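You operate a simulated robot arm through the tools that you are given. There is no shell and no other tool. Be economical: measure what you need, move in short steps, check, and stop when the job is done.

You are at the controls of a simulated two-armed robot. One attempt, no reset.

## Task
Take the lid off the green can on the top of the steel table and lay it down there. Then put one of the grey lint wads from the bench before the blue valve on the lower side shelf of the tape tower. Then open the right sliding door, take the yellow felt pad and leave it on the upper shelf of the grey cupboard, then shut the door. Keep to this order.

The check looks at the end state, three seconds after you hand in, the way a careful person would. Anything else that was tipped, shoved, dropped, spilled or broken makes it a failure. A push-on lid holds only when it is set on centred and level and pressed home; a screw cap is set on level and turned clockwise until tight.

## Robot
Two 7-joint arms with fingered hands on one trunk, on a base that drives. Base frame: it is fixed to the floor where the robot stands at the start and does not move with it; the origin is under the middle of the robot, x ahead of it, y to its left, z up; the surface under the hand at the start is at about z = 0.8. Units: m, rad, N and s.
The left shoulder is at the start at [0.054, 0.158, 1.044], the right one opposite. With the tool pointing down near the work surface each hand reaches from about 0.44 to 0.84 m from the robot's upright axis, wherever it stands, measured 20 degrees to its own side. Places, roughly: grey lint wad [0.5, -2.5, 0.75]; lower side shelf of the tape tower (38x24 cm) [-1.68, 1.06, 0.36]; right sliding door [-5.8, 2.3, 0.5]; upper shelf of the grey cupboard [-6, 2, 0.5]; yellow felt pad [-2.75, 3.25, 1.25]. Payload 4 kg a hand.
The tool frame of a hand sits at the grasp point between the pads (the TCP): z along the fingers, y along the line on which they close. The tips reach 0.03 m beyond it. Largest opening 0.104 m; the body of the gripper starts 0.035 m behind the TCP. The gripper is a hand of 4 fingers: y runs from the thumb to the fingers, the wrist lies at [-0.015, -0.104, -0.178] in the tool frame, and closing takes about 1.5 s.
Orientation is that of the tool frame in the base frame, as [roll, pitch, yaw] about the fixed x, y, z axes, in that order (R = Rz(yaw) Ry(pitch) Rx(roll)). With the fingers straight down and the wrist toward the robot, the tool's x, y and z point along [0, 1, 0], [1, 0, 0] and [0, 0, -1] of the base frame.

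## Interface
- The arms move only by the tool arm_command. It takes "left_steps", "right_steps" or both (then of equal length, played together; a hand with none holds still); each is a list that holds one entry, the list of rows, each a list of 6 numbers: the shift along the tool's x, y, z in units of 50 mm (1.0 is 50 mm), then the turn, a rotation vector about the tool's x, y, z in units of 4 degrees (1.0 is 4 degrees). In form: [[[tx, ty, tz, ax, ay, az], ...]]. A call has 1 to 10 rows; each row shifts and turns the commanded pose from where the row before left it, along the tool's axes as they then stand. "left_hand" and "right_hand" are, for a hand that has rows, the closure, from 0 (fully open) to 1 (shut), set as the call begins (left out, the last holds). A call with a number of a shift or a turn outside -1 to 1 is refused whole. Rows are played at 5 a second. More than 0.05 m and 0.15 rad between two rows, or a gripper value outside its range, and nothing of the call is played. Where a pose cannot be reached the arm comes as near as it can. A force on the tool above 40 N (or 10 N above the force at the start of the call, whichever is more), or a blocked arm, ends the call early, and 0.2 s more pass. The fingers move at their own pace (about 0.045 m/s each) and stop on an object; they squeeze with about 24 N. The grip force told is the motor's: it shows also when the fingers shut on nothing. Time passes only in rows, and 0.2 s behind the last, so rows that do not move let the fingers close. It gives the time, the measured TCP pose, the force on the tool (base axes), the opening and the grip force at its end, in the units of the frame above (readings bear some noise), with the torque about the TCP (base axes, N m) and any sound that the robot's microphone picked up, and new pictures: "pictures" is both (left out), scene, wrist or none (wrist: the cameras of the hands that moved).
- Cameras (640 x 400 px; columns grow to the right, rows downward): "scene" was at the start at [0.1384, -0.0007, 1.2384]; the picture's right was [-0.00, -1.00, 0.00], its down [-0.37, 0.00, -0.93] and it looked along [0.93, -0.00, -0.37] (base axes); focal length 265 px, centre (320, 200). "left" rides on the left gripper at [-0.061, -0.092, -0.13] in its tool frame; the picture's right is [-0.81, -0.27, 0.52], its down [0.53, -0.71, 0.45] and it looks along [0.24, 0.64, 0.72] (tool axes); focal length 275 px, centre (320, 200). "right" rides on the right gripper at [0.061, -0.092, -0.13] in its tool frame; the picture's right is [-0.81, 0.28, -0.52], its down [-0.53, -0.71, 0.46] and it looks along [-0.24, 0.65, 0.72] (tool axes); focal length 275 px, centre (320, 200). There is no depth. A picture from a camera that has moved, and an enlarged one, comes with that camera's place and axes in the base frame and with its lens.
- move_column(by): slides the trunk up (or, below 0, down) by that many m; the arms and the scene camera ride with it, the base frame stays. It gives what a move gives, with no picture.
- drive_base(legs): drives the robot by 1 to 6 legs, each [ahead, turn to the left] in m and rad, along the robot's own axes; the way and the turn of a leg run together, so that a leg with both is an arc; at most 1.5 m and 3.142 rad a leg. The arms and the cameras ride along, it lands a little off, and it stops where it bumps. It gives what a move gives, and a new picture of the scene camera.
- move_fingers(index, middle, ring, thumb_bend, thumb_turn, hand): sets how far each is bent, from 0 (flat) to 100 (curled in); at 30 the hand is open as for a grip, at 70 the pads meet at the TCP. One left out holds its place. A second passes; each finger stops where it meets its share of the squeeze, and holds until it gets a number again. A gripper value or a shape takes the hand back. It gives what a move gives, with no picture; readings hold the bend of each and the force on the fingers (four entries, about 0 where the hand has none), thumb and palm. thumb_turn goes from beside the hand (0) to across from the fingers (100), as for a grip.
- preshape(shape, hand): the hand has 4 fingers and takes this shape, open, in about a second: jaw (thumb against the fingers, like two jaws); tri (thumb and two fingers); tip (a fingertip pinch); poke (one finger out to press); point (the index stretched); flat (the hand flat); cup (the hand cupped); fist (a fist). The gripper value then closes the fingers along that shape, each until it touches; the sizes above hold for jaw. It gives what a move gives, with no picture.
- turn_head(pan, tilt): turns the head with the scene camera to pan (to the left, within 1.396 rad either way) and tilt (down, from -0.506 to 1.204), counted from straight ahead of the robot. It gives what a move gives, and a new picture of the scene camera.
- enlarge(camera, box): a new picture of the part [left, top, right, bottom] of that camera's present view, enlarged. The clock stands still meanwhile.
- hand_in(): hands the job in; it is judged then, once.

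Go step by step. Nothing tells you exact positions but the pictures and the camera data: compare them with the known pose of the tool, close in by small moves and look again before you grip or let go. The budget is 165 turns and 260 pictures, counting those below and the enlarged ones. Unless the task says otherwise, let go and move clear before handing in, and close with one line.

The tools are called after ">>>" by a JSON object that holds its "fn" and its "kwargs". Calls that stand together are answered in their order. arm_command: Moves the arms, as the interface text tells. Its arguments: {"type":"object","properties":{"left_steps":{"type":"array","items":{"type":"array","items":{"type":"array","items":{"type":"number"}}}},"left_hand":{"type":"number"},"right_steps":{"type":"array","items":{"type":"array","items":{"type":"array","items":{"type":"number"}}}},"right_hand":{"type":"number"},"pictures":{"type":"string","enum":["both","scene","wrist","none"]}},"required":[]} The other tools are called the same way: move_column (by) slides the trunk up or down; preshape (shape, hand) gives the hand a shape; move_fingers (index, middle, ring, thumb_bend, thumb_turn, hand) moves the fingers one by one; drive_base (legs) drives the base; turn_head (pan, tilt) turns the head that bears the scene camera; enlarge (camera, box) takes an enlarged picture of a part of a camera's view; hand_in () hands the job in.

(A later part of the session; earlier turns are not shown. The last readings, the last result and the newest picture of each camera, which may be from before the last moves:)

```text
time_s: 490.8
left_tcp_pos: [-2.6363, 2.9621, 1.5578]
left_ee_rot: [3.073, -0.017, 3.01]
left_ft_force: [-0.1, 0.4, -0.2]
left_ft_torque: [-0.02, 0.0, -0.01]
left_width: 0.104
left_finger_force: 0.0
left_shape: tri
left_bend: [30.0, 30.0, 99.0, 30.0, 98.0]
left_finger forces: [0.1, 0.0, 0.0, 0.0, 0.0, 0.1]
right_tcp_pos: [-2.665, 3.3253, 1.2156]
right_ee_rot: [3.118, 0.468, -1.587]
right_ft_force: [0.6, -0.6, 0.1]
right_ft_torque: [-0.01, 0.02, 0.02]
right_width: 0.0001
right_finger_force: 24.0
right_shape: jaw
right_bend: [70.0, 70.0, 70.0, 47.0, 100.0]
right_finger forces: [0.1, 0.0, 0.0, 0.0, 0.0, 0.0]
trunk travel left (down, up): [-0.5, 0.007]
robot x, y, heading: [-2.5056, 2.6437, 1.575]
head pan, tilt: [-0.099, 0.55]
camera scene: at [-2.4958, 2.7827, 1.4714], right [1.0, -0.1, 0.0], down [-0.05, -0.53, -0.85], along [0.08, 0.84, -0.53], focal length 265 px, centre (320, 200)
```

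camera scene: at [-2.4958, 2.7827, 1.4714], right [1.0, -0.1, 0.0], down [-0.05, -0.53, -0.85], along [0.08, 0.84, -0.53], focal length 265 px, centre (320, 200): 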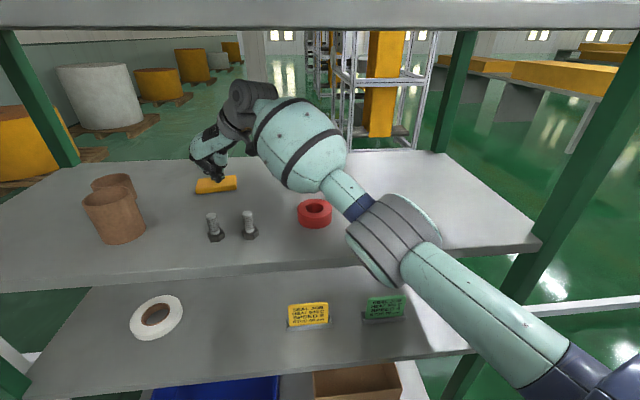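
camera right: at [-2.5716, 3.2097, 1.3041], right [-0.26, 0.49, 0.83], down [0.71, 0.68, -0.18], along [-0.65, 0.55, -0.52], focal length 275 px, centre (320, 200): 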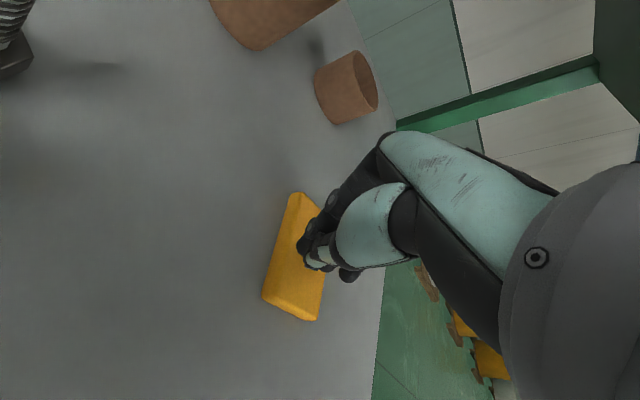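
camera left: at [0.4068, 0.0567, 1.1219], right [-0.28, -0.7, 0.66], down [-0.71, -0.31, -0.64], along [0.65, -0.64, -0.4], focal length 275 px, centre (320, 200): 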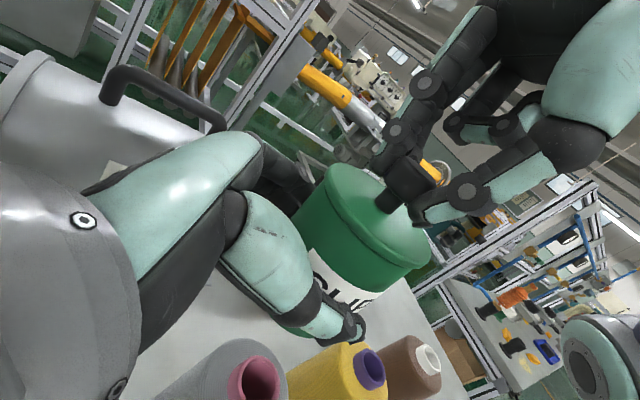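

The elbow rests on the shelf edge; nothing was disturbed. I'll raise the hand slightly, back the base 5 cm so the arm straightens, then reach forward and down again.

>>> {"fn": "arm_command", "kwargs": {"right_steps": [[[-0.18, 0, -0.36, 0, 0, 0], [0, 0, 0, 0, 0, 0], [0, 0, 0, 0, 0, 0], [0, 0, 0, 0, 0, 0], [0, 0, 0, 0, 0, 0]]], "right_hand": 0, "pictures": "none"}}

>>> {"fn": "drive_base", "kwargs": {"legs": [[-0.055, 0]]}}

>>> {"fn": "arm_command", "kwargs": {"right_steps": [[[-0.36, 0, 0.18, 0, 0, 0], [-0.36, 0, 0.18, 0, 0, 0], [-0.36, 0, 0.18, 0, 0, 0], [0.11, 0, 0.23, 0, 0, 0], [0, 0, 0, 0, 0, 0]]]}}

```text
time_s: 491.9
left_tcp_pos: [-2.6384, 2.9614, 1.5592]
left_ee_rot: [3.073, -0.02, 3.01]
left_ft_force: [0.3, -0.4, 0.7]
left_ft_torque: [-0.02, 0.03, -0.03]
left_width: 0.1041
left_finger_force: 0.1
left_shape: tri
left_bend: [30.0, 30.0, 99.0, 30.0, 98.0]
left_finger forces: [0.0, 0.1, 0.0, 0.0, 0.0, 0.0]
right_tcp_pos: [-2.6649, 3.3248, 1.2371]
right_ee_rot: [3.12, 0.469, -1.587]
right_ft_force: [-0.3, 0.9, 0.2]
right_ft_torque: [0.01, 0.01, -0.02]
right_width: 0.1037
right_finger_force: 0.1
right_shape: jaw
right_bend: [30.0, 30.0, 30.0, 30.0, 98.0]
right_finger forces: [0.0, 0.0, 0.0, 0.0, 0.0, 0.1]
trunk travel left (down, up): [-0.5, 0.007]
robot x, y, heading: [-2.5041, 2.6434, 1.565]
head pan, tilt: [-0.099, 0.55]
```

```text
time_s: 492.9
left_tcp_pos: [-2.6399, 2.9049, 1.5575]
left_ee_rot: [3.078, -0.024, 3.017]
left_ft_force: [-0.1, 0.8, 0.3]
left_ft_torque: [0.02, 0.0, 0.01]
left_width: 0.1042
left_finger_force: 0.0
left_shape: tri
left_bend: [30.0, 30.0, 99.0, 30.0, 98.0]
left_finger forces: [0.1, 0.1, 0.1, 0.0, 0.0, 0.1]
right_tcp_pos: [-2.6627, 3.2621, 1.2385]
right_ee_rot: [3.116, 0.474, -1.583]
right_ft_force: [0.7, -0.4, 0.3]
right_ft_torque: [0.01, -0.03, 0.01]
right_width: 0.1037
right_finger_force: 0.1
right_shape: jaw
right_bend: [30.0, 30.0, 30.0, 30.0, 98.0]
right_finger forces: [0.0, 0.0, 0.1, 0.0, 0.1, 0.1]
trunk travel left (down, up): [-0.5, 0.007]
robot x, y, heading: [-2.5015, 2.5887, 1.571]
head pan, tilt: [-0.099, 0.55]
camera scene: at [-2.4962, 2.6991, 1.4737], right [0.99, -0.1, 0.0], down [-0.05, -0.51, -0.86], along [0.09, 0.85, -0.52], focal length 265 px, centre (320, 200)
```

scene: 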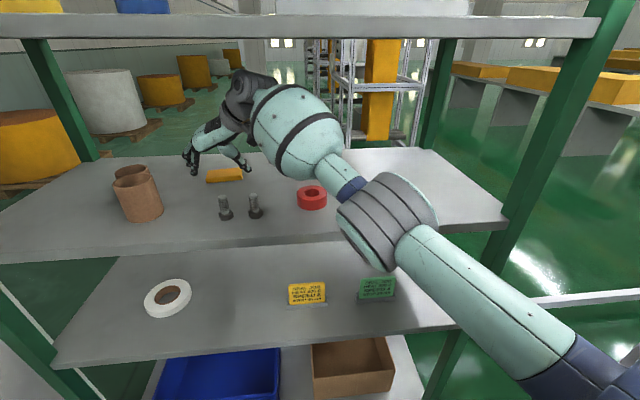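

```text
time_s: 494.1
left_tcp_pos: [-2.6384, 2.9115, 1.5574]
left_ee_rot: [3.08, -0.023, 3.014]
left_ft_force: [-0.6, 0.1, -0.6]
left_ft_torque: [0.05, 0.02, -0.02]
left_width: 0.1041
left_finger_force: 0.2
left_shape: tri
left_bend: [30.0, 30.0, 99.0, 30.0, 98.0]
left_finger forces: [0.1, 0.1, 0.0, 0.0, 0.0, 0.0]
right_tcp_pos: [-2.6631, 3.2973, 1.2089]
right_ee_rot: [3.119, 0.468, -1.584]
right_ft_force: [-0.4, 0.1, -0.2]
right_ft_torque: [0.03, -0.01, -0.05]
right_width: 0.1039
right_finger_force: 0.2
right_shape: jaw
right_bend: [30.0, 30.0, 30.0, 30.0, 98.0]
right_finger forces: [0.0, 0.0, 0.0, 0.0, 0.0, 0.0]
right hand out of reach, approached as far as the arm can: row 1, 2, 3
trunk travel left (down, up): [-0.5, 0.007]
robot x, y, heading: [-2.5034, 2.5887, 1.572]
head pan, tilt: [-0.099, 0.55]
camera scene: at [-2.4958, 2.7229, 1.4717], right [0.99, -0.1, 0.0], down [-0.05, -0.53, -0.85], along [0.09, 0.84, -0.53], focal length 265 px, centre (320, 200)
camera right: at [-2.5701, 3.1823, 1.2964], right [-0.26, 0.49, 0.83], down [0.71, 0.68, -0.18], along [-0.66, 0.55, -0.52], focal length 275 px, centre (320, 200)
```

scene: 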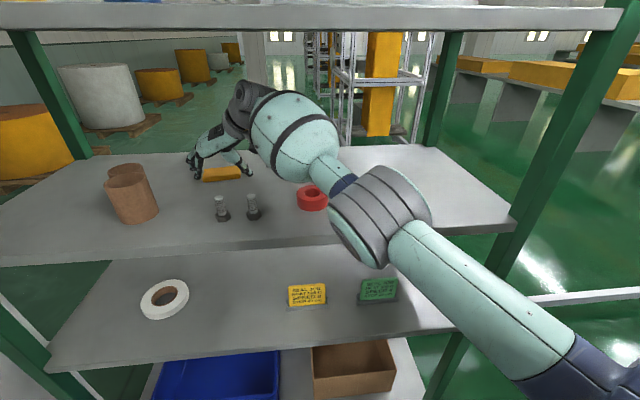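
right: 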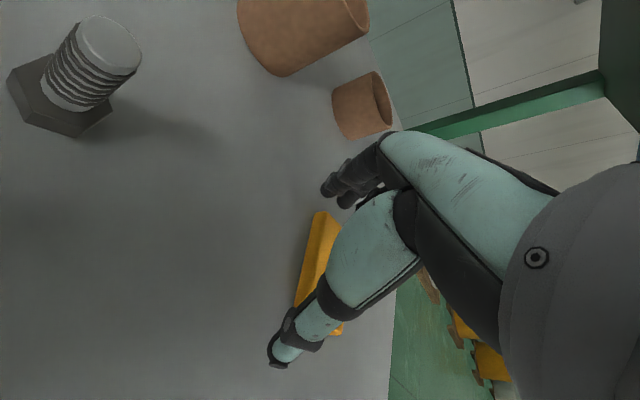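

The reach limit is now about 3 cm short. I'll raise a little, creep the base forward 3 cm and lower again in small steps.

>>> {"fn": "arm_command", "kwargs": {"right_steps": [[[-0.18, 0, -0.36, 0, 0, 0], [0, 0, 0, 0, 0, 0]]], "pictures": "none"}}

>>> {"fn": "drive_base", "kwargs": {"legs": [[0.035, 0]]}}

>>> {"fn": "arm_command", "kwargs": {"right_steps": [[[0.06, -0.06, 0.13, 0, 0, 0], [0.06, 0, 0.13, 0, 0, 0], [0.06, 0, 0.13, 0, 0, 0], [0.06, 0, 0.13, 0, 0, 0], [0.06, 0, 0.13, 0, 0, 0], [0, 0, 0, 0, 0, 0]]], "pictures": "wrist"}}

```text
time_s: 494.7
left_tcp_pos: [-2.6381, 2.9161, 1.5551]
left_ee_rot: [3.084, -0.022, 3.013]
left_ft_force: [-0.2, 0.2, -0.4]
left_ft_torque: [0.01, -0.05, -0.03]
left_width: 0.1041
left_finger_force: 0.1
left_shape: tri
left_bend: [30.0, 30.0, 99.0, 30.0, 98.0]
left_finger forces: [0.0, 0.0, 0.0, 0.0, 0.0, 0.1]
right_tcp_pos: [-2.6652, 3.303, 1.2294]
right_ee_rot: [3.115, 0.464, -1.585]
right_ft_force: [-1.2, -0.3, 0.4]
right_ft_torque: [0.01, -0.01, 0.0]
right_width: 0.1037
right_finger_force: 0.0
right_shape: jaw
right_bend: [30.0, 30.0, 30.0, 30.0, 98.0]
right_finger forces: [0.0, 0.0, 0.0, 0.0, 0.0, 0.1]
trunk travel left (down, up): [-0.5, 0.007]
robot x, y, heading: [-2.5052, 2.5893, 1.57]
head pan, tilt: [-0.099, 0.55]
```

```text
time_s: 495.6
left_tcp_pos: [-2.6394, 2.9343, 1.5597]
left_ee_rot: [3.071, -0.025, 3.012]
left_ft_force: [-0.4, -0.5, 0.3]
left_ft_torque: [0.1, -0.03, 0.0]
left_width: 0.1039
left_finger_force: 0.2
left_shape: tri
left_bend: [30.0, 30.0, 99.0, 30.0, 98.0]
left_finger forces: [0.0, 0.0, 0.1, 0.0, 0.1, 0.0]
right_tcp_pos: [-2.664, 3.3242, 1.2362]
right_ee_rot: [3.118, 0.477, -1.581]
right_ft_force: [-0.4, -0.4, -0.1]
right_ft_torque: [0.0, 0.0, 0.02]
right_width: 0.104
right_finger_force: 0.0
right_shape: jaw
right_bend: [30.0, 30.0, 30.0, 30.0, 98.0]
right_finger forces: [0.0, 0.1, 0.1, 0.0, 0.0, 0.0]
trunk travel left (down, up): [-0.5, 0.007]
robot x, y, heading: [-2.5034, 2.6239, 1.569]
head pan, tilt: [-0.099, 0.55]
camera scene: at [-2.4956, 2.746, 1.4728], right [0.99, -0.1, 0.0], down [-0.05, -0.52, -0.85], along [0.09, 0.85, -0.52], focal length 265 px, centre (320, 200)
```

scene: 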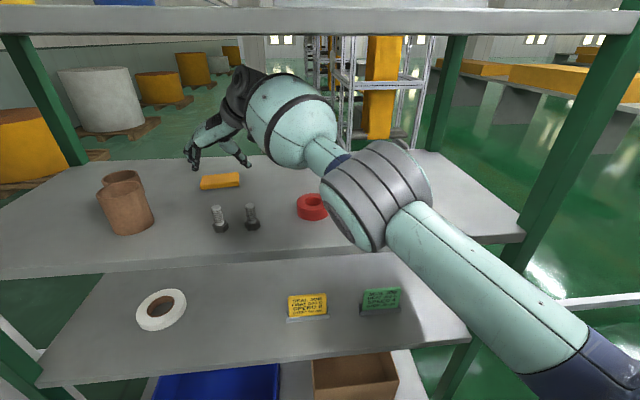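

```text
time_s: 497.0
left_tcp_pos: [-2.638, 2.9277, 1.5614]
left_ee_rot: [3.062, -0.014, 3.006]
left_ft_force: [0.2, -0.5, 0.5]
left_ft_torque: [0.01, -0.03, 0.0]
left_width: 0.1041
left_finger_force: 0.1
left_shape: tri
left_bend: [30.0, 30.0, 99.0, 30.0, 98.0]
left_finger forces: [0.1, 0.0, 0.0, 0.1, 0.1, 0.0]
right_tcp_pos: [-2.6644, 3.327, 1.2021]
right_ee_rot: [3.118, 0.479, -1.584]
right_ft_force: [-0.1, 0.0, 0.4]
right_ft_torque: [0.02, 0.0, 0.0]
right_width: 0.104
right_finger_force: 0.0
right_shape: jaw
right_bend: [30.0, 30.0, 30.0, 30.0, 97.0]
right_finger forces: [0.0, 0.0, 0.1, 0.0, 0.0, 0.0]
trunk travel left (down, up): [-0.5, 0.007]
robot x, y, heading: [-2.5035, 2.6218, 1.57]
head pan, tilt: [-0.099, 0.55]
camera right: at [-2.5709, 3.2106, 1.2892], right [-0.26, 0.48, 0.84], down [0.71, 0.68, -0.17], along [-0.65, 0.55, -0.52], focal length 275 px, centre (320, 200)
```

right: 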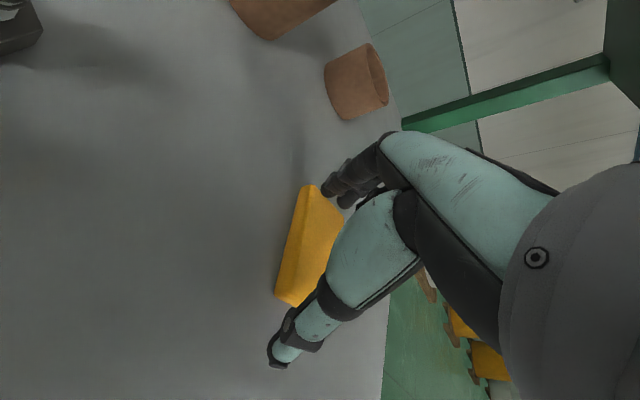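

No contact yet at TCP 1.202. I'll go 10 mm lower and close.

>>> {"fn": "arm_command", "kwargs": {"right_steps": [[[0.04, 0, 0.09, 0, 0, 0], [0.04, 0, 0.09, 0, 0, 0], [0, 0, 0, 0, 0, 0]]], "pictures": "none"}}

>>> {"fn": "arm_command", "kwargs": {"right_steps": [[[0, 0, 0, 0, 0, 0], [0, 0, 0, 0, 0, 0], [0, 0, 0, 0, 0, 0], [0, 0, 0, 0, 0, 0], [0, 0, 0, 0, 0, 0], [0, 0, 0, 0, 0, 0], [0, 0, 0, 0, 0, 0]]], "right_hand": 1, "pictures": "wrist"}}

```text
time_s: 497.8
left_tcp_pos: [-2.637, 2.929, 1.5617]
left_ee_rot: [3.064, -0.016, 3.005]
left_ft_force: [0.1, 1.1, 0.0]
left_ft_torque: [0.01, -0.01, -0.01]
left_width: 0.1038
left_finger_force: 0.1
left_shape: tri
left_bend: [30.0, 30.0, 99.0, 30.0, 98.0]
left_finger forces: [0.0, 0.0, 0.1, 0.0, 0.1, 0.0]
right_tcp_pos: [-2.6662, 3.3271, 1.1952]
right_ee_rot: [3.113, 0.482, -1.583]
right_ft_force: [-2.3, -1.2, 14.8]
right_ft_torque: [0.09, 0.98, 0.12]
right_width: 0.1041
right_finger_force: 0.0
right_shape: jaw
right_bend: [27.0, 29.0, 30.0, 30.0, 97.0]
right_finger forces: [9.8, 4.7, 0.1, 0.0, 0.0, 0.0]
trunk travel left (down, up): [-0.5, 0.007]
robot x, y, heading: [-2.5016, 2.6234, 1.574]
head pan, tilt: [-0.099, 0.55]
```

```text
time_s: 499.4
left_tcp_pos: [-2.6351, 2.9311, 1.561]
left_ee_rot: [3.065, -0.016, 3.004]
left_ft_force: [0.0, -0.1, -0.6]
left_ft_torque: [-0.04, 0.03, 0.03]
left_width: 0.1039
left_finger_force: 0.1
left_shape: tri
left_bend: [30.0, 30.0, 99.0, 30.0, 98.0]
left_finger forces: [0.0, 0.0, 0.0, 0.1, 0.0, 0.1]
right_tcp_pos: [-2.6634, 3.3287, 1.1892]
right_ee_rot: [3.12, 0.473, -1.584]
right_ft_force: [-1.7, -1.2, 6.2]
right_ft_torque: [0.03, 0.26, 0.03]
right_width: 0.0243
right_finger_force: 24.4
right_shape: jaw
right_bend: [29.0, 40.0, 40.0, 55.0, 100.0]
right_finger forces: [15.2, 4.5, 0.1, 0.0, 13.1, 0.0]
trunk travel left (down, up): [-0.5, 0.007]
robot x, y, heading: [-2.5037, 2.622, 1.571]
head pan, tilt: [-0.099, 0.55]
camera right: at [-2.5702, 3.2134, 1.277], right [-0.26, 0.49, 0.83], down [0.71, 0.68, -0.17], along [-0.65, 0.55, -0.52], focal length 275 px, centre (320, 200)
```

right: 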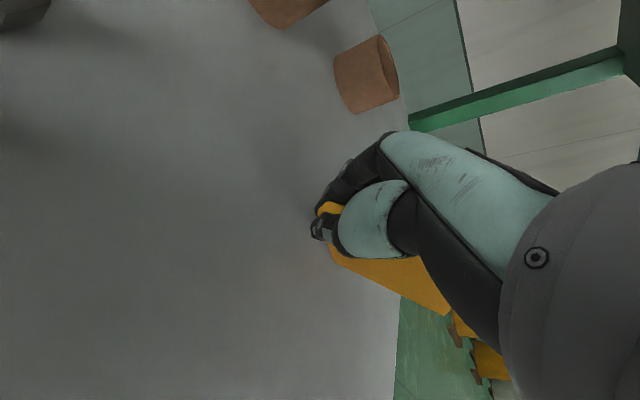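

The pad swivelled but is now gripped (24 mm between the fingers). I'll lift gently and look.

>>> {"fn": "arm_command", "kwargs": {"right_steps": [[[-0.05, 0, -0.1, 0, 0, 0], [-0.12, 0, -0.24, 0, 0, 0], [-0.12, 0, -0.24, 0, 0, 0], [0, 0, 0, 0, 0, 0]]]}}

>>> {"fn": "enlarge", "kwargs": {"camera": "scene", "box": [140, 60, 380, 230]}}

```text
time_s: 500.4
left_tcp_pos: [-2.6383, 2.9316, 1.5615]
left_ee_rot: [3.062, -0.016, 3.006]
left_ft_force: [0.4, -0.2, -0.5]
left_ft_torque: [-0.01, -0.02, 0.02]
left_width: 0.1038
left_finger_force: 0.0
left_shape: tri
left_bend: [30.0, 30.0, 99.0, 30.0, 98.0]
left_finger forces: [0.0, 0.1, 0.1, 0.0, 0.0, 0.0]
right_tcp_pos: [-2.6664, 3.3314, 1.2261]
right_ee_rot: [3.118, 0.477, -1.582]
right_ft_force: [0.7, 0.0, -0.3]
right_ft_torque: [0.01, -0.02, -0.01]
right_width: 0.0233
right_finger_force: 24.0
right_shape: jaw
right_bend: [30.0, 40.0, 40.0, 54.0, 100.0]
right_finger forces: [11.1, 4.3, 0.0, 0.1, 14.3, 0.0]
trunk travel left (down, up): [-0.5, 0.007]
robot x, y, heading: [-2.5062, 2.6261, 1.572]
head pan, tilt: [-0.099, 0.55]
camera scene: at [-2.4957, 2.7611, 1.4713], right [0.99, -0.1, 0.0], down [-0.05, -0.53, -0.85], along [0.09, 0.84, -0.53], focal length 265 px, centre (320, 200)
camera right: at [-2.5728, 3.2169, 1.3129], right [-0.26, 0.48, 0.84], down [0.71, 0.68, -0.18], along [-0.66, 0.55, -0.52], focal length 275 px, centre (320, 200)
```

scene: 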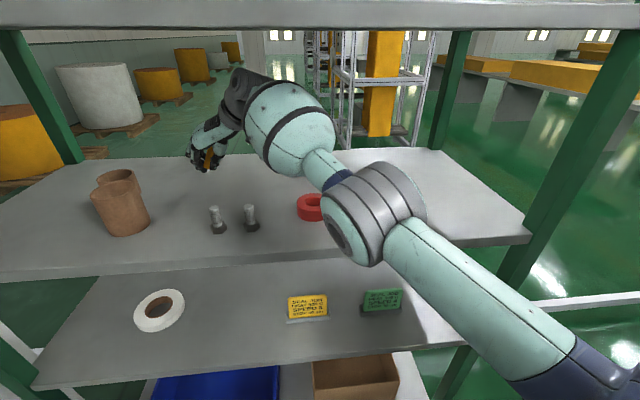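
right: 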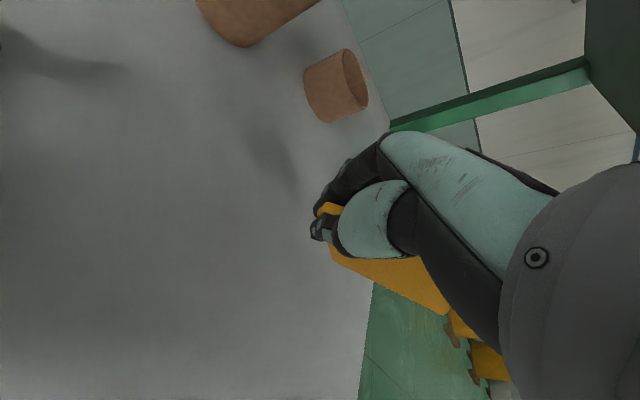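

```text
2.35 times, centred on (260, 145) of scene
camera zoom: at [-2.4957, 2.7611, 1.4713], right [0.99, -0.1, 0.0], down [-0.05, -0.53, -0.85], along [0.09, 0.84, -0.53], focal length 624 px, centre (461, 329)
```

zoom: 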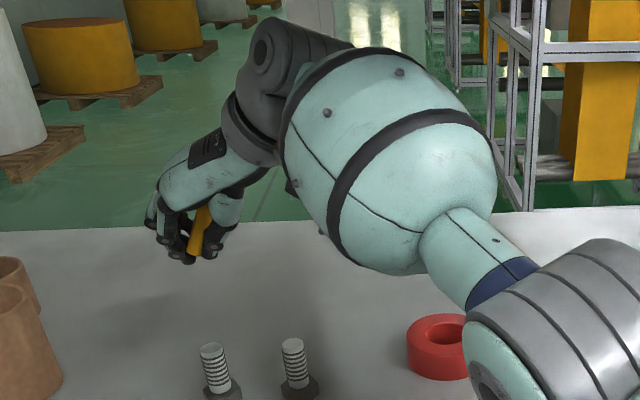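

The pad is held firmly. I'll reverse the path: tilt the hand back up while rising, then withdraw over the bolts.

>>> {"fn": "arm_command", "kwargs": {"right_steps": [[[-0.07, 0, -0.13, 0, -1, 0], [-0.08, 0, -0.124, 0, -1, 0], [-0.09, 0, -0.118, 0, -1, 0], [-0.097, 0, -0.11, 0, -1, 0], [-0.105, 0, -0.105, 0, -1, 0], [-0.11, 0, -0.097, 0, -1, 0], [-0.118, 0, -0.09, 0, -1, 0], [-0.124, 0, -0.08, 0, -1, 0], [-0.13, 0, -0.07, 0, -1, 0], [-0.134, 0, -0.06, 0, -1, 0]]], "pictures": "scene"}}

>>> {"fn": "arm_command", "kwargs": {"right_steps": [[[0.33, 0, -0.78, 0, 0, 0], [0.33, 0, -0.78, 0, 0, 0], [0.33, 0, -0.78, 0, 0, 0], [0.33, 0, -0.78, 0, 0, 0], [0.33, 0, -0.78, 0, 0, 0], [0, 0, 0, 0, 0, 0]]], "pictures": "scene"}}

```text
time_s: 500.9
left_tcp_pos: [-2.6334, 2.9105, 1.5653]
left_ee_rot: [3.043, -0.009, 2.994]
left_ft_force: [-0.1, 0.2, 0.0]
left_ft_torque: [-0.01, -0.03, 0.01]
left_width: 0.1038
left_finger_force: 0.1
left_shape: tri
left_bend: [30.0, 30.0, 99.0, 30.0, 98.0]
left_finger forces: [0.1, 0.0, 0.1, 0.0, 0.0, 0.1]
right_tcp_pos: [-2.663, 3.312, 1.2431]
right_ee_rot: [3.117, 0.577, -1.588]
right_ft_force: [-0.1, 0.1, -1.2]
right_ft_torque: [0.02, -0.03, 0.01]
right_width: 0.0227
right_finger_force: 24.2
right_shape: jaw
right_bend: [30.0, 40.0, 40.0, 53.0, 100.0]
right_finger forces: [10.6, 4.4, 0.0, 0.0, 14.3, 0.0]
trunk travel left (down, up): [-0.5, 0.007]
robot x, y, heading: [-2.5012, 2.6213, 1.574]
head pan, tilt: [-0.099, 0.55]
stopped in row 2 (right hand): the arm was blocked; the commanded pose is now the measured one
camera scene: at [-2.4952, 2.7598, 1.4715], right [0.99, -0.1, 0.0], down [-0.05, -0.53, -0.85], along [0.09, 0.84, -0.53], focal length 265 px, centre (320, 200)
```

scene: 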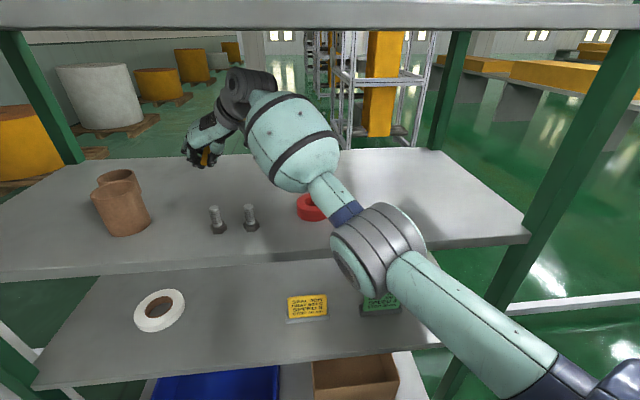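

```text
time_s: 502.2
left_tcp_pos: [-2.6309, 2.9036, 1.5685]
left_ee_rot: [3.032, 0.003, 2.982]
left_ft_force: [0.3, -0.9, 0.3]
left_ft_torque: [0.09, -0.01, 0.03]
left_width: 0.1039
left_finger_force: 0.0
left_shape: tri
left_bend: [30.0, 30.0, 99.0, 30.0, 98.0]
left_finger forces: [0.0, 0.1, 0.0, 0.0, 0.0, 0.0]
right_tcp_pos: [-2.6506, 3.1527, 1.264]
right_ee_rot: [-3.128, 0.358, -1.608]
right_ft_force: [0.7, -0.1, -1.0]
right_ft_torque: [0.05, 0.03, -0.03]
right_width: 0.0218
right_finger_force: 23.9
right_shape: jaw
right_bend: [74.0, 40.0, 40.0, 53.0, 100.0]
right_finger forces: [9.5, 4.3, 0.1, 0.1, 13.6, 0.0]
trunk travel left (down, up): [-0.5, 0.007]
robot x, y, heading: [-2.5018, 2.6218, 1.568]
head pan, tilt: [-0.099, 0.55]
stopped in row 6 (right hand): the arm was blocked; the commanded pose is now the measured one
camera scene: at [-2.4959, 2.777, 1.47], right [0.99, -0.1, 0.0], down [-0.05, -0.54, -0.84], along [0.09, 0.84, -0.54], focal length 265 px, centre (320, 200)
```

scene: 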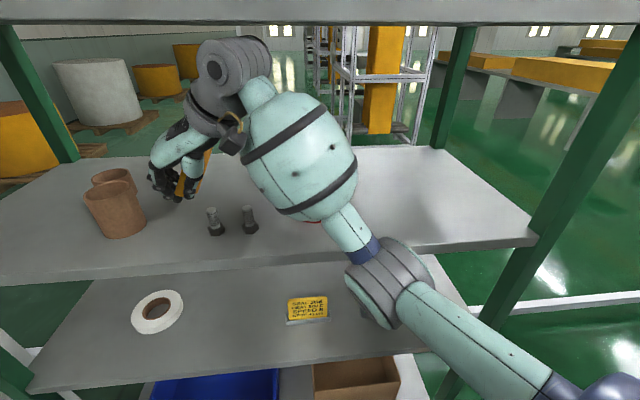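

The wrist now touches the shelf above. I'll lower 8 mm to relieve it and draw the hand out by backing the base.

>>> {"fn": "arm_command", "kwargs": {"right_steps": [[[0.06, 0, 0.15, 0, 0, 0], [0, 0, 0, 0, 0, 0]]], "pictures": "none"}}

>>> {"fn": "drive_base", "kwargs": {"legs": [[-0.3, 0]]}}

>>> {"fn": "enlarge", "kwargs": {"camera": "right", "box": [160, 100, 480, 380]}}

```text
time_s: 502.8
left_tcp_pos: [-2.6304, 2.9067, 1.5668]
left_ee_rot: [3.038, 0.003, 2.985]
left_ft_force: [-0.4, -0.3, -0.4]
left_ft_torque: [0.0, 0.0, 0.02]
left_width: 0.104
left_finger_force: 0.1
left_shape: tri
left_bend: [30.0, 30.0, 99.0, 30.0, 98.0]
left_finger forces: [0.1, 0.0, 0.1, 0.1, 0.1, 0.1]
right_tcp_pos: [-2.6537, 3.1481, 1.266]
right_ee_rot: [3.141, 0.382, -1.602]
right_ft_force: [-0.2, 0.1, -0.4]
right_ft_torque: [0.01, -0.01, -0.03]
right_width: 0.0216
right_finger_force: 24.3
right_shape: jaw
right_bend: [74.0, 40.0, 40.0, 53.0, 100.0]
right_finger forces: [9.5, 4.3, 0.1, 0.0, 13.6, 0.0]
trunk travel left (down, up): [-0.5, 0.007]
robot x, y, heading: [-2.5038, 2.6198, 1.569]
head pan, tilt: [-0.099, 0.55]
```

```text
time_s: 504.9
left_tcp_pos: [-2.6314, 2.593, 1.5686]
left_ee_rot: [3.028, 0.002, 2.978]
left_ft_force: [0.1, -0.3, 0.3]
left_ft_torque: [-0.01, -0.02, -0.03]
left_width: 0.104
left_finger_force: 0.1
left_shape: tri
left_bend: [30.0, 30.0, 99.0, 30.0, 98.0]
left_finger forces: [0.0, 0.0, 0.0, 0.0, 0.0, 0.1]
right_tcp_pos: [-2.6543, 2.8358, 1.2777]
right_ee_rot: [3.137, 0.41, -1.605]
right_ft_force: [-0.1, 0.3, 0.0]
right_ft_torque: [-0.02, 0.01, -0.01]
right_width: 0.0218
right_finger_force: 23.5
right_shape: jaw
right_bend: [74.0, 40.0, 40.0, 53.0, 100.0]
right_finger forces: [9.6, 4.4, 0.0, 0.0, 13.5, 0.0]
trunk travel left (down, up): [-0.5, 0.007]
robot x, y, heading: [-2.5035, 2.3216, 1.562]
head pan, tilt: [-0.099, 0.55]
camera scene: at [-2.4965, 2.4615, 1.4712], right [0.99, -0.11, 0.0], down [-0.05, -0.53, -0.84], along [0.09, 0.84, -0.54], focal length 265 px, centre (320, 200)
```

scene: 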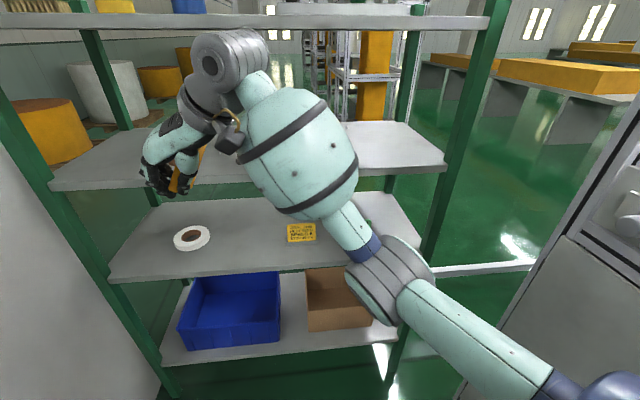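

```text
1.43 times, centred on (320, 240) of right
camera zoom: at [-2.5656, 2.7241, 1.3739], right [-0.25, 0.55, 0.8], down [0.73, 0.65, -0.21], along [-0.63, 0.53, -0.57], focal length 393 px, centre (320, 143)
```

zoom: 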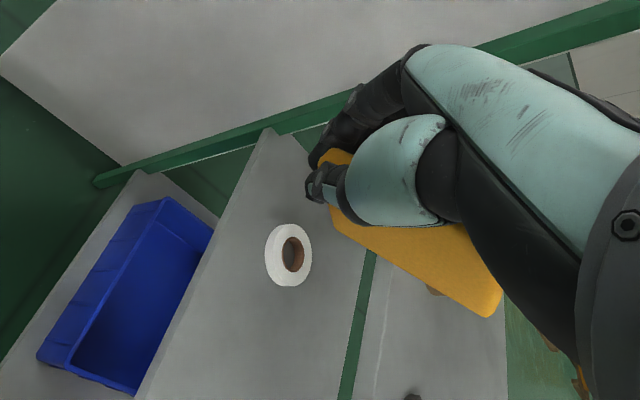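

The pad is held. I'll turn west, stretch the right arm forward to bring its elbow in, and go back through the gap.

>>> {"fn": "drive_base", "kwargs": {"legs": [[0, 1.6]]}}

>>> {"fn": "arm_command", "kwargs": {"right_steps": [[[-0.69, 0.1, 0.3, 0, 0, 0], [-0.69, 0.1, 0.3, 0, 0, 0], [-0.69, 0.1, 0.3, 0, 0, 0], [-0.69, 0.1, 0.3, 0, 0, 0], [0, 0, 0, 0, 0, 0]]], "pictures": "none"}}

>>> {"fn": "turn_head", "kwargs": {"pan": -0.2, "tilt": 0.5}}

```text
time_s: 509.9
left_tcp_pos: [-2.7511, 2.1863, 1.5732]
left_ee_rot: [3.015, -0.002, -1.698]
left_ft_force: [-0.5, -0.1, 0.2]
left_ft_torque: [0.02, -0.02, 0.02]
left_width: 0.104
left_finger_force: 0.1
left_shape: tri
left_bend: [30.0, 30.0, 99.0, 30.0, 98.0]
left_finger forces: [0.0, 0.0, 0.0, 0.1, 0.0, 0.0]
right_tcp_pos: [-2.9978, 2.1552, 1.2857]
right_ee_rot: [3.134, 0.423, -0.001]
right_ft_force: [0.1, 0.5, -0.2]
right_ft_torque: [0.01, -0.01, 0.01]
right_width: 0.0212
right_finger_force: 24.1
right_shape: jaw
right_bend: [74.0, 40.0, 40.0, 53.0, 100.0]
right_finger forces: [9.5, 4.3, 0.0, 0.1, 13.3, 0.0]
trunk travel left (down, up): [-0.5, 0.007]
robot x, y, heading: [-2.5028, 2.3339, -3.112]
head pan, tilt: [-0.099, 0.55]
camera scene: at [-2.6458, 2.3374, 1.4713], right [0.07, 1.0, 0.0], down [0.53, -0.04, -0.85], along [-0.84, 0.06, -0.53], focal length 265 px, centre (320, 200)
```

scene: 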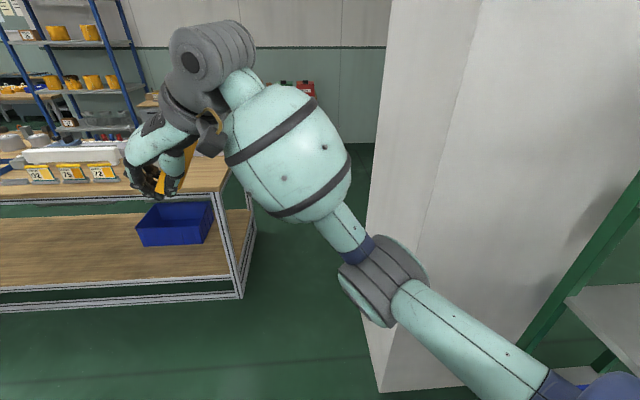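

```text
time_s: 511.1
left_tcp_pos: [-2.732, 2.1873, 1.5749]
left_ee_rot: [3.003, -0.004, -1.698]
left_ft_force: [-0.8, 0.5, 0.1]
left_ft_torque: [-0.03, -0.01, -0.01]
left_width: 0.1038
left_finger_force: 0.1
left_shape: tri
left_bend: [30.0, 30.0, 99.0, 30.0, 97.0]
left_finger forces: [0.0, 0.0, 0.1, 0.1, 0.0, 0.1]
right_tcp_pos: [-3.1322, 2.1335, 1.2952]
right_ee_rot: [3.136, 0.435, -0.001]
right_ft_force: [0.4, -0.7, -0.3]
right_ft_torque: [0.01, -0.04, -0.01]
right_width: 0.0207
right_finger_force: 23.8
right_shape: jaw
right_bend: [74.0, 41.0, 40.0, 52.0, 100.0]
right_finger forces: [9.0, 4.4, 0.0, 0.0, 13.2, 0.0]
trunk travel left (down, up): [-0.5, 0.007]
robot x, y, heading: [-2.5044, 2.3359, -3.114]
head pan, tilt: [-0.099, 0.55]
```

```text
time_s: 511.8
left_tcp_pos: [-2.7314, 2.1864, 1.5757]
left_ee_rot: [3.002, -0.001, -1.698]
left_ft_force: [-0.2, -0.5, -0.1]
left_ft_torque: [0.01, -0.02, -0.04]
left_width: 0.1039
left_finger_force: 0.1
left_shape: tri
left_bend: [30.0, 30.0, 99.0, 30.0, 97.0]
left_finger forces: [0.1, 0.0, 0.1, 0.1, 0.0, 0.1]
right_tcp_pos: [-3.1324, 2.1341, 1.2957]
right_ee_rot: [3.137, 0.435, 0.0]
right_ft_force: [-0.2, 0.2, -0.5]
right_ft_torque: [0.01, 0.0, -0.02]
right_width: 0.0207
right_finger_force: 23.8
right_shape: jaw
right_bend: [74.0, 41.0, 40.0, 52.0, 100.0]
right_finger forces: [9.0, 4.5, 0.0, 0.0, 13.3, 0.0]
trunk travel left (down, up): [-0.5, 0.007]
robot x, y, heading: [-2.5025, 2.3337, -3.114]
head pan, tilt: [-0.201, 0.499]
camera scene: at [-2.6462, 2.3468, 1.4759], right [0.17, 0.99, 0.0], down [0.48, -0.08, -0.87], along [-0.86, 0.15, -0.49], focal length 265 px, centre (320, 200)
```

scene: 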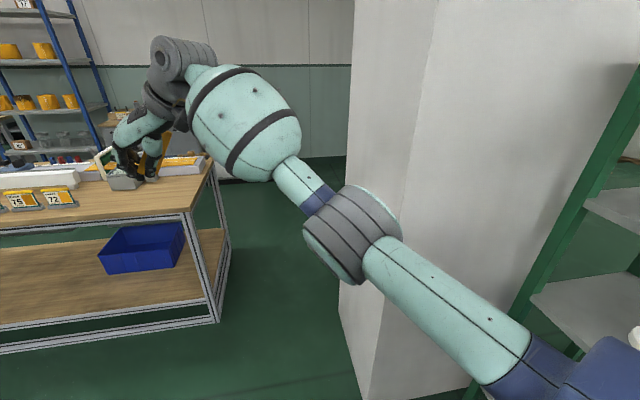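

>>> {"fn": "drive_base", "kwargs": {"legs": [[1.3, 0], [1.05, 0]]}}

```text
time_s: 524.0
left_tcp_pos: [-5.0856, 2.1066, 1.5764]
left_ee_rot: [3.0, -0.004, -1.69]
left_ft_force: [-0.3, 0.2, -0.3]
left_ft_torque: [-0.03, -0.02, 0.0]
left_width: 0.1041
left_finger_force: 0.0
left_shape: tri
left_bend: [30.0, 30.0, 99.0, 30.0, 97.0]
left_finger forces: [0.0, 0.0, 0.0, 0.1, 0.0, 0.1]
right_tcp_pos: [-5.4874, 2.0493, 1.2968]
right_ee_rot: [3.135, 0.435, 0.007]
right_ft_force: [0.7, -0.3, 0.3]
right_ft_torque: [-0.03, 0.0, -0.01]
right_width: 0.0209
right_finger_force: 24.2
right_shape: jaw
right_bend: [74.0, 41.0, 40.0, 52.0, 100.0]
right_finger forces: [9.0, 4.4, 0.1, 0.0, 13.2, 0.0]
trunk travel left (down, up): [-0.5, 0.007]
robot x, y, heading: [-4.8624, 2.2543, -3.098]
head pan, tilt: [-0.201, 0.499]
camera scene: at [-5.002, 2.2671, 1.4761], right [0.16, 0.99, 0.0], down [0.48, -0.08, -0.87], along [-0.86, 0.14, -0.49], focal length 265 px, centre (320, 200)
```

scene: 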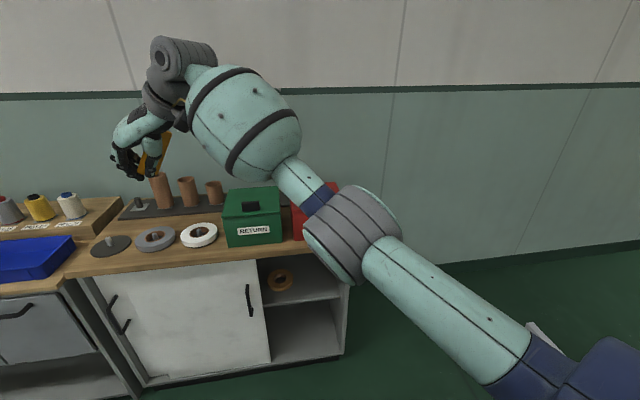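

The door is still open, and the shelf front is at x ≈ -5.82, z ≈ 0.475, with the ring at (-5.96, 2.22). I'll lower the trunk, move the pad right and down in front of the opening, and look.

>>> {"fn": "move_column", "kwargs": {"by": -0.4}}

>>> {"fn": "move_column", "kwargs": {"by": -0.1}}

>>> {"fn": "arm_command", "kwargs": {"right_steps": [[[0.21, -0.8, 0.45, 0, 0, 0], [0.21, -0.8, 0.45, 0, 0, 0], [0.21, -0.8, 0.45, 0, 0, 0], [0.21, -0.8, 0.45, 0, 0, 0], [0.21, -0.8, 0.45, 0, 0, 0], [0.21, -0.8, 0.45, 0, 0, 0], [0.21, -0.8, 0.45, 0, 0, 0], [0.21, -0.8, 0.45, 0, 0, 0], [0, 0, 0, 0, 0, 0]]], "pictures": "none"}}

>>> {"fn": "turn_head", "kwargs": {"pan": -0.1, "tilt": 0.6}}

```text
time_s: 527.9
left_tcp_pos: [-5.0676, 2.1076, 1.1781]
left_ee_rot: [2.988, -0.006, -1.686]
left_ft_force: [0.0, -0.2, -0.4]
left_ft_torque: [0.02, 0.02, 0.02]
left_width: 0.104
left_finger_force: 0.0
left_shape: tri
left_bend: [30.0, 30.0, 99.0, 30.0, 98.0]
left_finger forces: [0.1, 0.0, 0.0, 0.0, 0.0, 0.1]
right_tcp_pos: [-5.4722, 2.0501, 0.903]
right_ee_rot: [3.135, 0.446, 0.007]
right_ft_force: [-0.1, -0.8, -0.3]
right_ft_torque: [-0.03, -0.02, 0.02]
right_width: 0.0204
right_finger_force: 23.9
right_shape: jaw
right_bend: [74.0, 41.0, 40.0, 52.0, 100.0]
right_finger forces: [8.9, 4.4, 0.0, 0.0, 13.3, 0.0]
trunk travel left (down, up): [-0.1, 0.407]
robot x, y, heading: [-4.859, 2.2515, -3.103]
head pan, tilt: [-0.201, 0.499]
```

```text
time_s: 529.2
left_tcp_pos: [-5.0677, 2.1069, 1.0797]
left_ee_rot: [2.987, -0.006, -1.689]
left_ft_force: [-0.4, 0.4, 0.2]
left_ft_torque: [-0.04, 0.01, 0.02]
left_width: 0.1043
left_finger_force: 0.1
left_shape: tri
left_bend: [30.0, 30.0, 99.0, 30.0, 98.0]
left_finger forces: [0.0, 0.0, 0.1, 0.1, 0.0, 0.0]
right_tcp_pos: [-5.4719, 2.0498, 0.8066]
right_ee_rot: [3.136, 0.449, 0.008]
right_ft_force: [0.5, -1.1, -0.5]
right_ft_torque: [-0.02, 0.01, 0.05]
right_width: 0.0204
right_finger_force: 24.1
right_shape: jaw
right_bend: [74.0, 41.0, 40.0, 52.0, 100.0]
right_finger forces: [9.0, 4.3, 0.0, 0.1, 13.2, 0.1]
trunk travel left (down, up): [0.0, 0.507]
robot x, y, heading: [-4.861, 2.2532, -3.103]
head pan, tilt: [-0.201, 0.499]
```

```text
time_s: 531.2
left_tcp_pos: [-5.0662, 2.1066, 1.0781]
left_ee_rot: [2.988, -0.005, -1.689]
left_ft_force: [0.6, -0.9, -0.9]
left_ft_torque: [-0.04, -0.02, 0.02]
left_width: 0.1043
left_finger_force: 0.0
left_shape: tri
left_bend: [30.0, 30.0, 99.0, 30.0, 98.0]
left_finger forces: [0.1, 0.0, 0.0, 0.1, 0.0, 0.1]
right_tcp_pos: [-5.4794, 2.3693, 0.6031]
right_ee_rot: [3.135, 0.447, 0.009]
right_ft_force: [0.1, 0.8, 0.1]
right_ft_torque: [-0.02, -0.02, 0.03]
right_width: 0.0205
right_finger_force: 23.9
right_shape: jaw
right_bend: [74.0, 41.0, 40.0, 52.0, 100.0]
right_finger forces: [8.6, 4.4, 0.0, 0.1, 13.2, 0.1]
trunk travel left (down, up): [0.0, 0.507]
robot x, y, heading: [-4.8597, 2.258, -3.105]
head pan, tilt: [-0.201, 0.499]
```

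```text
time_s: 531.9
left_tcp_pos: [-5.067, 2.1061, 1.0796]
left_ee_rot: [2.987, -0.005, -1.689]
left_ft_force: [0.5, 0.2, -1.0]
left_ft_torque: [-0.01, 0.0, -0.01]
left_width: 0.1038
left_finger_force: 0.1
left_shape: tri
left_bend: [30.0, 30.0, 99.0, 30.0, 98.0]
left_finger forces: [0.1, 0.0, 0.1, 0.0, 0.0, 0.1]
right_tcp_pos: [-5.4797, 2.3701, 0.6033]
right_ee_rot: [3.135, 0.446, 0.008]
right_ft_force: [0.1, -0.6, 0.3]
right_ft_torque: [-0.04, -0.02, 0.02]
right_width: 0.0202
right_finger_force: 24.3
right_shape: jaw
right_bend: [74.0, 41.0, 40.0, 52.0, 100.0]
right_finger forces: [8.6, 4.4, 0.1, 0.0, 13.1, 0.0]
trunk travel left (down, up): [0.0, 0.507]
robot x, y, heading: [-4.864, 2.253, -3.101]
head pan, tilt: [-0.099, 0.6]
camera scene: at [-4.9944, 2.2581, 0.9682], right [0.06, 1.0, 0.0], down [0.57, -0.03, -0.82], along [-0.82, 0.05, -0.58], focal length 265 px, centre (320, 200)
```

scene: 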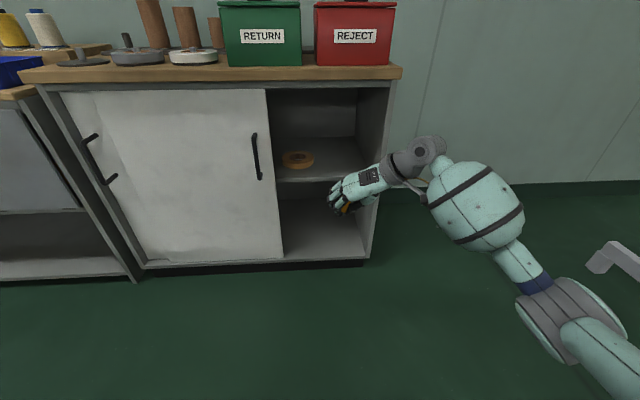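

Clear view of the opening (y 2.16–2.50). I'll yaw the hand 20° to bring the wrist away from the right side panel, drive 0.25 m closer, then reach in.

>>> {"fn": "arm_command", "kwargs": {"right_steps": [[[0, 0.25, 0, 0.42, 0, 0.9], [0, 0.25, 0, 0.42, 0, 0.9], [0, 0, 0, 0.42, 0, 0.9], [0, 0, 0, 0.42, 0, 0.9], [0, 0, 0, 0.42, 0, 0.9], [0, 0, 0, 0, 0, 0]]], "pictures": "none"}}

>>> {"fn": "drive_base", "kwargs": {"legs": [[0.25, 0]]}}

>>> {"fn": "enlarge", "kwargs": {"camera": "right", "box": [0, 0, 640, 400]}}

```text
time_s: 533.2
left_tcp_pos: [-5.0665, 2.1066, 1.0777]
left_ee_rot: [2.987, -0.006, -1.687]
left_ft_force: [0.7, 0.7, 0.3]
left_ft_torque: [0.01, 0.01, 0.01]
left_width: 0.104
left_finger_force: 0.0
left_shape: tri
left_bend: [30.0, 30.0, 99.0, 30.0, 98.0]
left_finger forces: [0.1, 0.1, 0.0, 0.0, 0.1, 0.1]
right_tcp_pos: [-5.4773, 2.3443, 0.6037]
right_ee_rot: [3.132, 0.446, -0.341]
right_ft_force: [0.1, 0.5, -0.3]
right_ft_torque: [-0.02, 0.01, 0.01]
right_width: 0.0204
right_finger_force: 24.2
right_shape: jaw
right_bend: [74.0, 41.0, 40.0, 52.0, 100.0]
right_finger forces: [8.5, 4.3, 0.1, 0.1, 13.2, 0.0]
trunk travel left (down, up): [0.0, 0.507]
robot x, y, heading: [-4.8622, 2.2567, -3.105]
head pan, tilt: [-0.099, 0.6]
```

```text
time_s: 535.1
left_tcp_pos: [-5.3189, 2.097, 1.079]
left_ee_rot: [2.99, -0.006, -1.685]
left_ft_force: [0.5, -0.6, -0.4]
left_ft_torque: [0.02, -0.01, -0.03]
left_width: 0.1038
left_finger_force: 0.1
left_shape: tri
left_bend: [30.0, 30.0, 99.0, 30.0, 98.0]
left_finger forces: [0.0, 0.1, 0.1, 0.0, 0.0, 0.1]
right_tcp_pos: [-5.7303, 2.3331, 0.6044]
right_ee_rot: [3.135, 0.442, -0.336]
right_ft_force: [-0.4, -0.4, -0.5]
right_ft_torque: [-0.02, -0.02, 0.04]
right_width: 0.0203
right_finger_force: 24.1
right_shape: jaw
right_bend: [74.0, 41.0, 40.0, 52.0, 100.0]
right_finger forces: [8.5, 4.4, 0.0, 0.0, 13.2, 0.0]
trunk travel left (down, up): [0.0, 0.507]
robot x, y, heading: [-5.1156, 2.2434, -3.101]
head pan, tilt: [-0.099, 0.6]
camera scene: at [-5.2483, 2.248, 0.968], right [0.06, 1.0, 0.0], down [0.58, -0.03, -0.82], along [-0.82, 0.05, -0.58], focal length 265 px, centre (320, 200)
```

scene: 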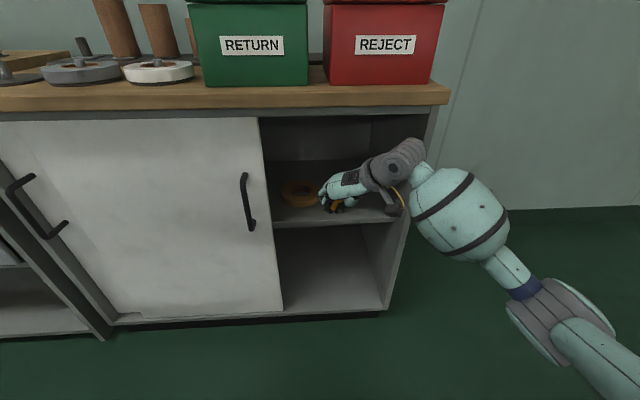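

```text
1.00 times, centred on (320, 200) of right (not enlarged: the box is as wide or as high as the picture)
camera zoom: at [-5.5957, 2.3828, 0.6949], right [-0.57, -0.09, 0.82], down [-0.41, 0.89, -0.19], along [-0.71, -0.44, -0.54], focal length 275 px, centre (320, 200)
```

zoom: 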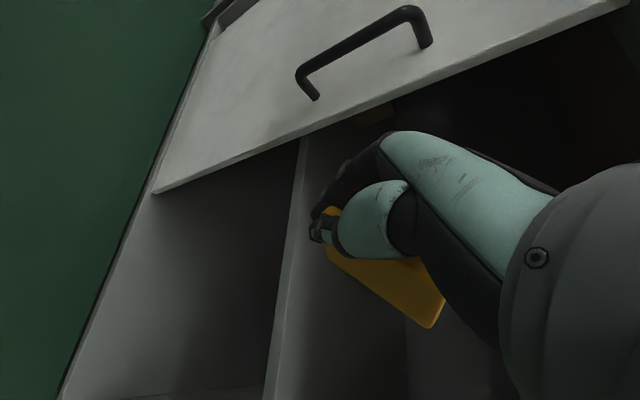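

>>> {"fn": "arm_command", "kwargs": {"right_steps": [[[-0.563, 0.118, 0.262, 0, 0, 0], [-0.563, 0.118, 0.262, 0, 0, 0], [-0.563, 0.118, 0.262, 0, 0, 0], [-0.563, 0.118, 0.262, 0, 0, 0], [0, 0, 0, 0, 0, 0]]]}}

```text
time_s: 536.4
left_tcp_pos: [-5.3069, 2.098, 1.0818]
left_ee_rot: [2.976, -0.002, -1.691]
left_ft_force: [-0.3, 0.0, -0.6]
left_ft_torque: [-0.03, 0.03, 0.01]
left_width: 0.1038
left_finger_force: 0.1
left_shape: tri
left_bend: [30.0, 30.0, 99.0, 30.0, 98.0]
left_finger forces: [0.0, 0.0, 0.0, 0.1, 0.1, 0.1]
right_tcp_pos: [-5.849, 2.35, 0.6156]
right_ee_rot: [3.128, 0.455, -0.34]
right_ft_force: [0.2, 1.3, 0.2]
right_ft_torque: [0.02, -0.02, 0.04]
right_width: 0.0202
right_finger_force: 24.3
right_shape: jaw
right_bend: [74.0, 41.0, 40.0, 52.0, 100.0]
right_finger forces: [8.4, 4.6, 0.0, 0.0, 13.2, 0.0]
trunk travel left (down, up): [0.0, 0.507]
robot x, y, heading: [-5.1133, 2.2445, -3.102]
head pan, tilt: [-0.099, 0.6]
camera scene: at [-5.2473, 2.2481, 0.9681], right [0.06, 1.0, 0.0], down [0.58, -0.03, -0.82], along [-0.82, 0.05, -0.58], focal length 265 px, centre (320, 200)
camera right: at [-5.712, 2.4005, 0.7034], right [-0.56, -0.09, 0.82], down [-0.41, 0.89, -0.18], along [-0.72, -0.44, -0.53], focal length 275 px, centre (320, 200)
```

scene: 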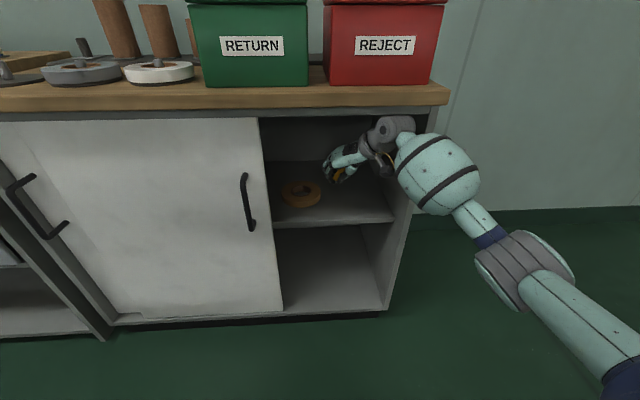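
right: 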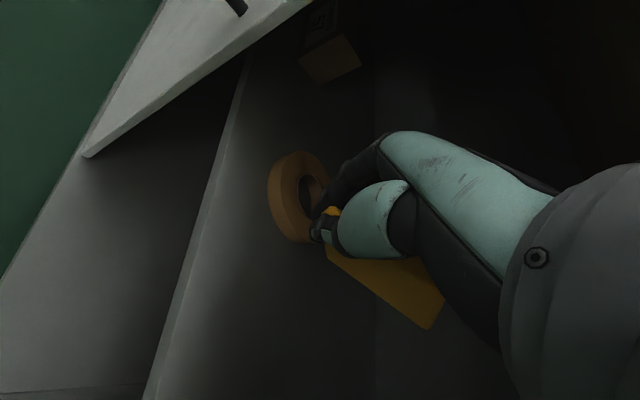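

The pad is over the free part of the shelf. I'll lower to it.

>>> {"fn": "arm_command", "kwargs": {"right_steps": [[[0.22, 0, 0.48, 0, 0, 0], [0.22, 0, 0.48, 0, 0, 0], [0.17, 0, 0.36, 0, 0, 0], [0.05, 0, 0.1, 0, 0, 0], [0.05, 0, 0.1, 0, 0, 0], [0.05, 0, 0.1, 0, 0, 0], [0.05, 0, 0.1, 0, 0, 0], [0, 0, 0, 0, 0, 0]]]}}

```text
time_s: 538.1
left_tcp_pos: [-5.307, 2.0983, 1.0819]
left_ee_rot: [2.974, -0.005, -1.69]
left_ft_force: [-0.6, -0.8, 0.6]
left_ft_torque: [-0.04, 0.01, 0.02]
left_width: 0.1037
left_finger_force: 0.0
left_shape: tri
left_bend: [30.0, 30.0, 99.0, 30.0, 98.0]
left_finger forces: [0.0, 0.0, 0.1, 0.0, 0.0, 0.1]
right_tcp_pos: [-5.8507, 2.352, 0.5191]
right_ee_rot: [3.127, 0.456, -0.339]
right_ft_force: [0.5, 0.1, -0.3]
right_ft_torque: [0.02, 0.0, 0.01]
right_width: 0.0203
right_finger_force: 24.2
right_shape: jaw
right_bend: [74.0, 41.0, 40.0, 52.0, 100.0]
right_finger forces: [8.3, 4.4, 0.1, 0.0, 13.0, 0.0]
trunk travel left (down, up): [0.0, 0.507]
robot x, y, heading: [-5.1149, 2.2429, -3.1]
head pan, tilt: [-0.099, 0.6]
camera scene: at [-5.2472, 2.248, 0.9682], right [0.06, 1.0, 0.0], down [0.57, -0.03, -0.82], along [-0.82, 0.05, -0.58], focal length 265 px, centre (320, 200)
camera right: at [-5.7137, 2.4015, 0.6086], right [-0.56, -0.09, 0.82], down [-0.41, 0.89, -0.18], along [-0.72, -0.44, -0.54], focal length 275 px, centre (320, 200)
```

scene: 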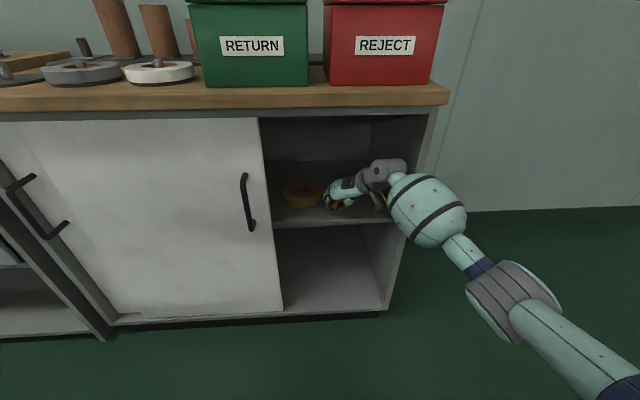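
right: 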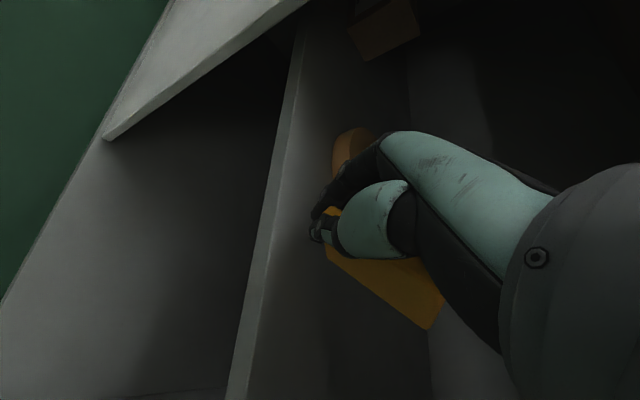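

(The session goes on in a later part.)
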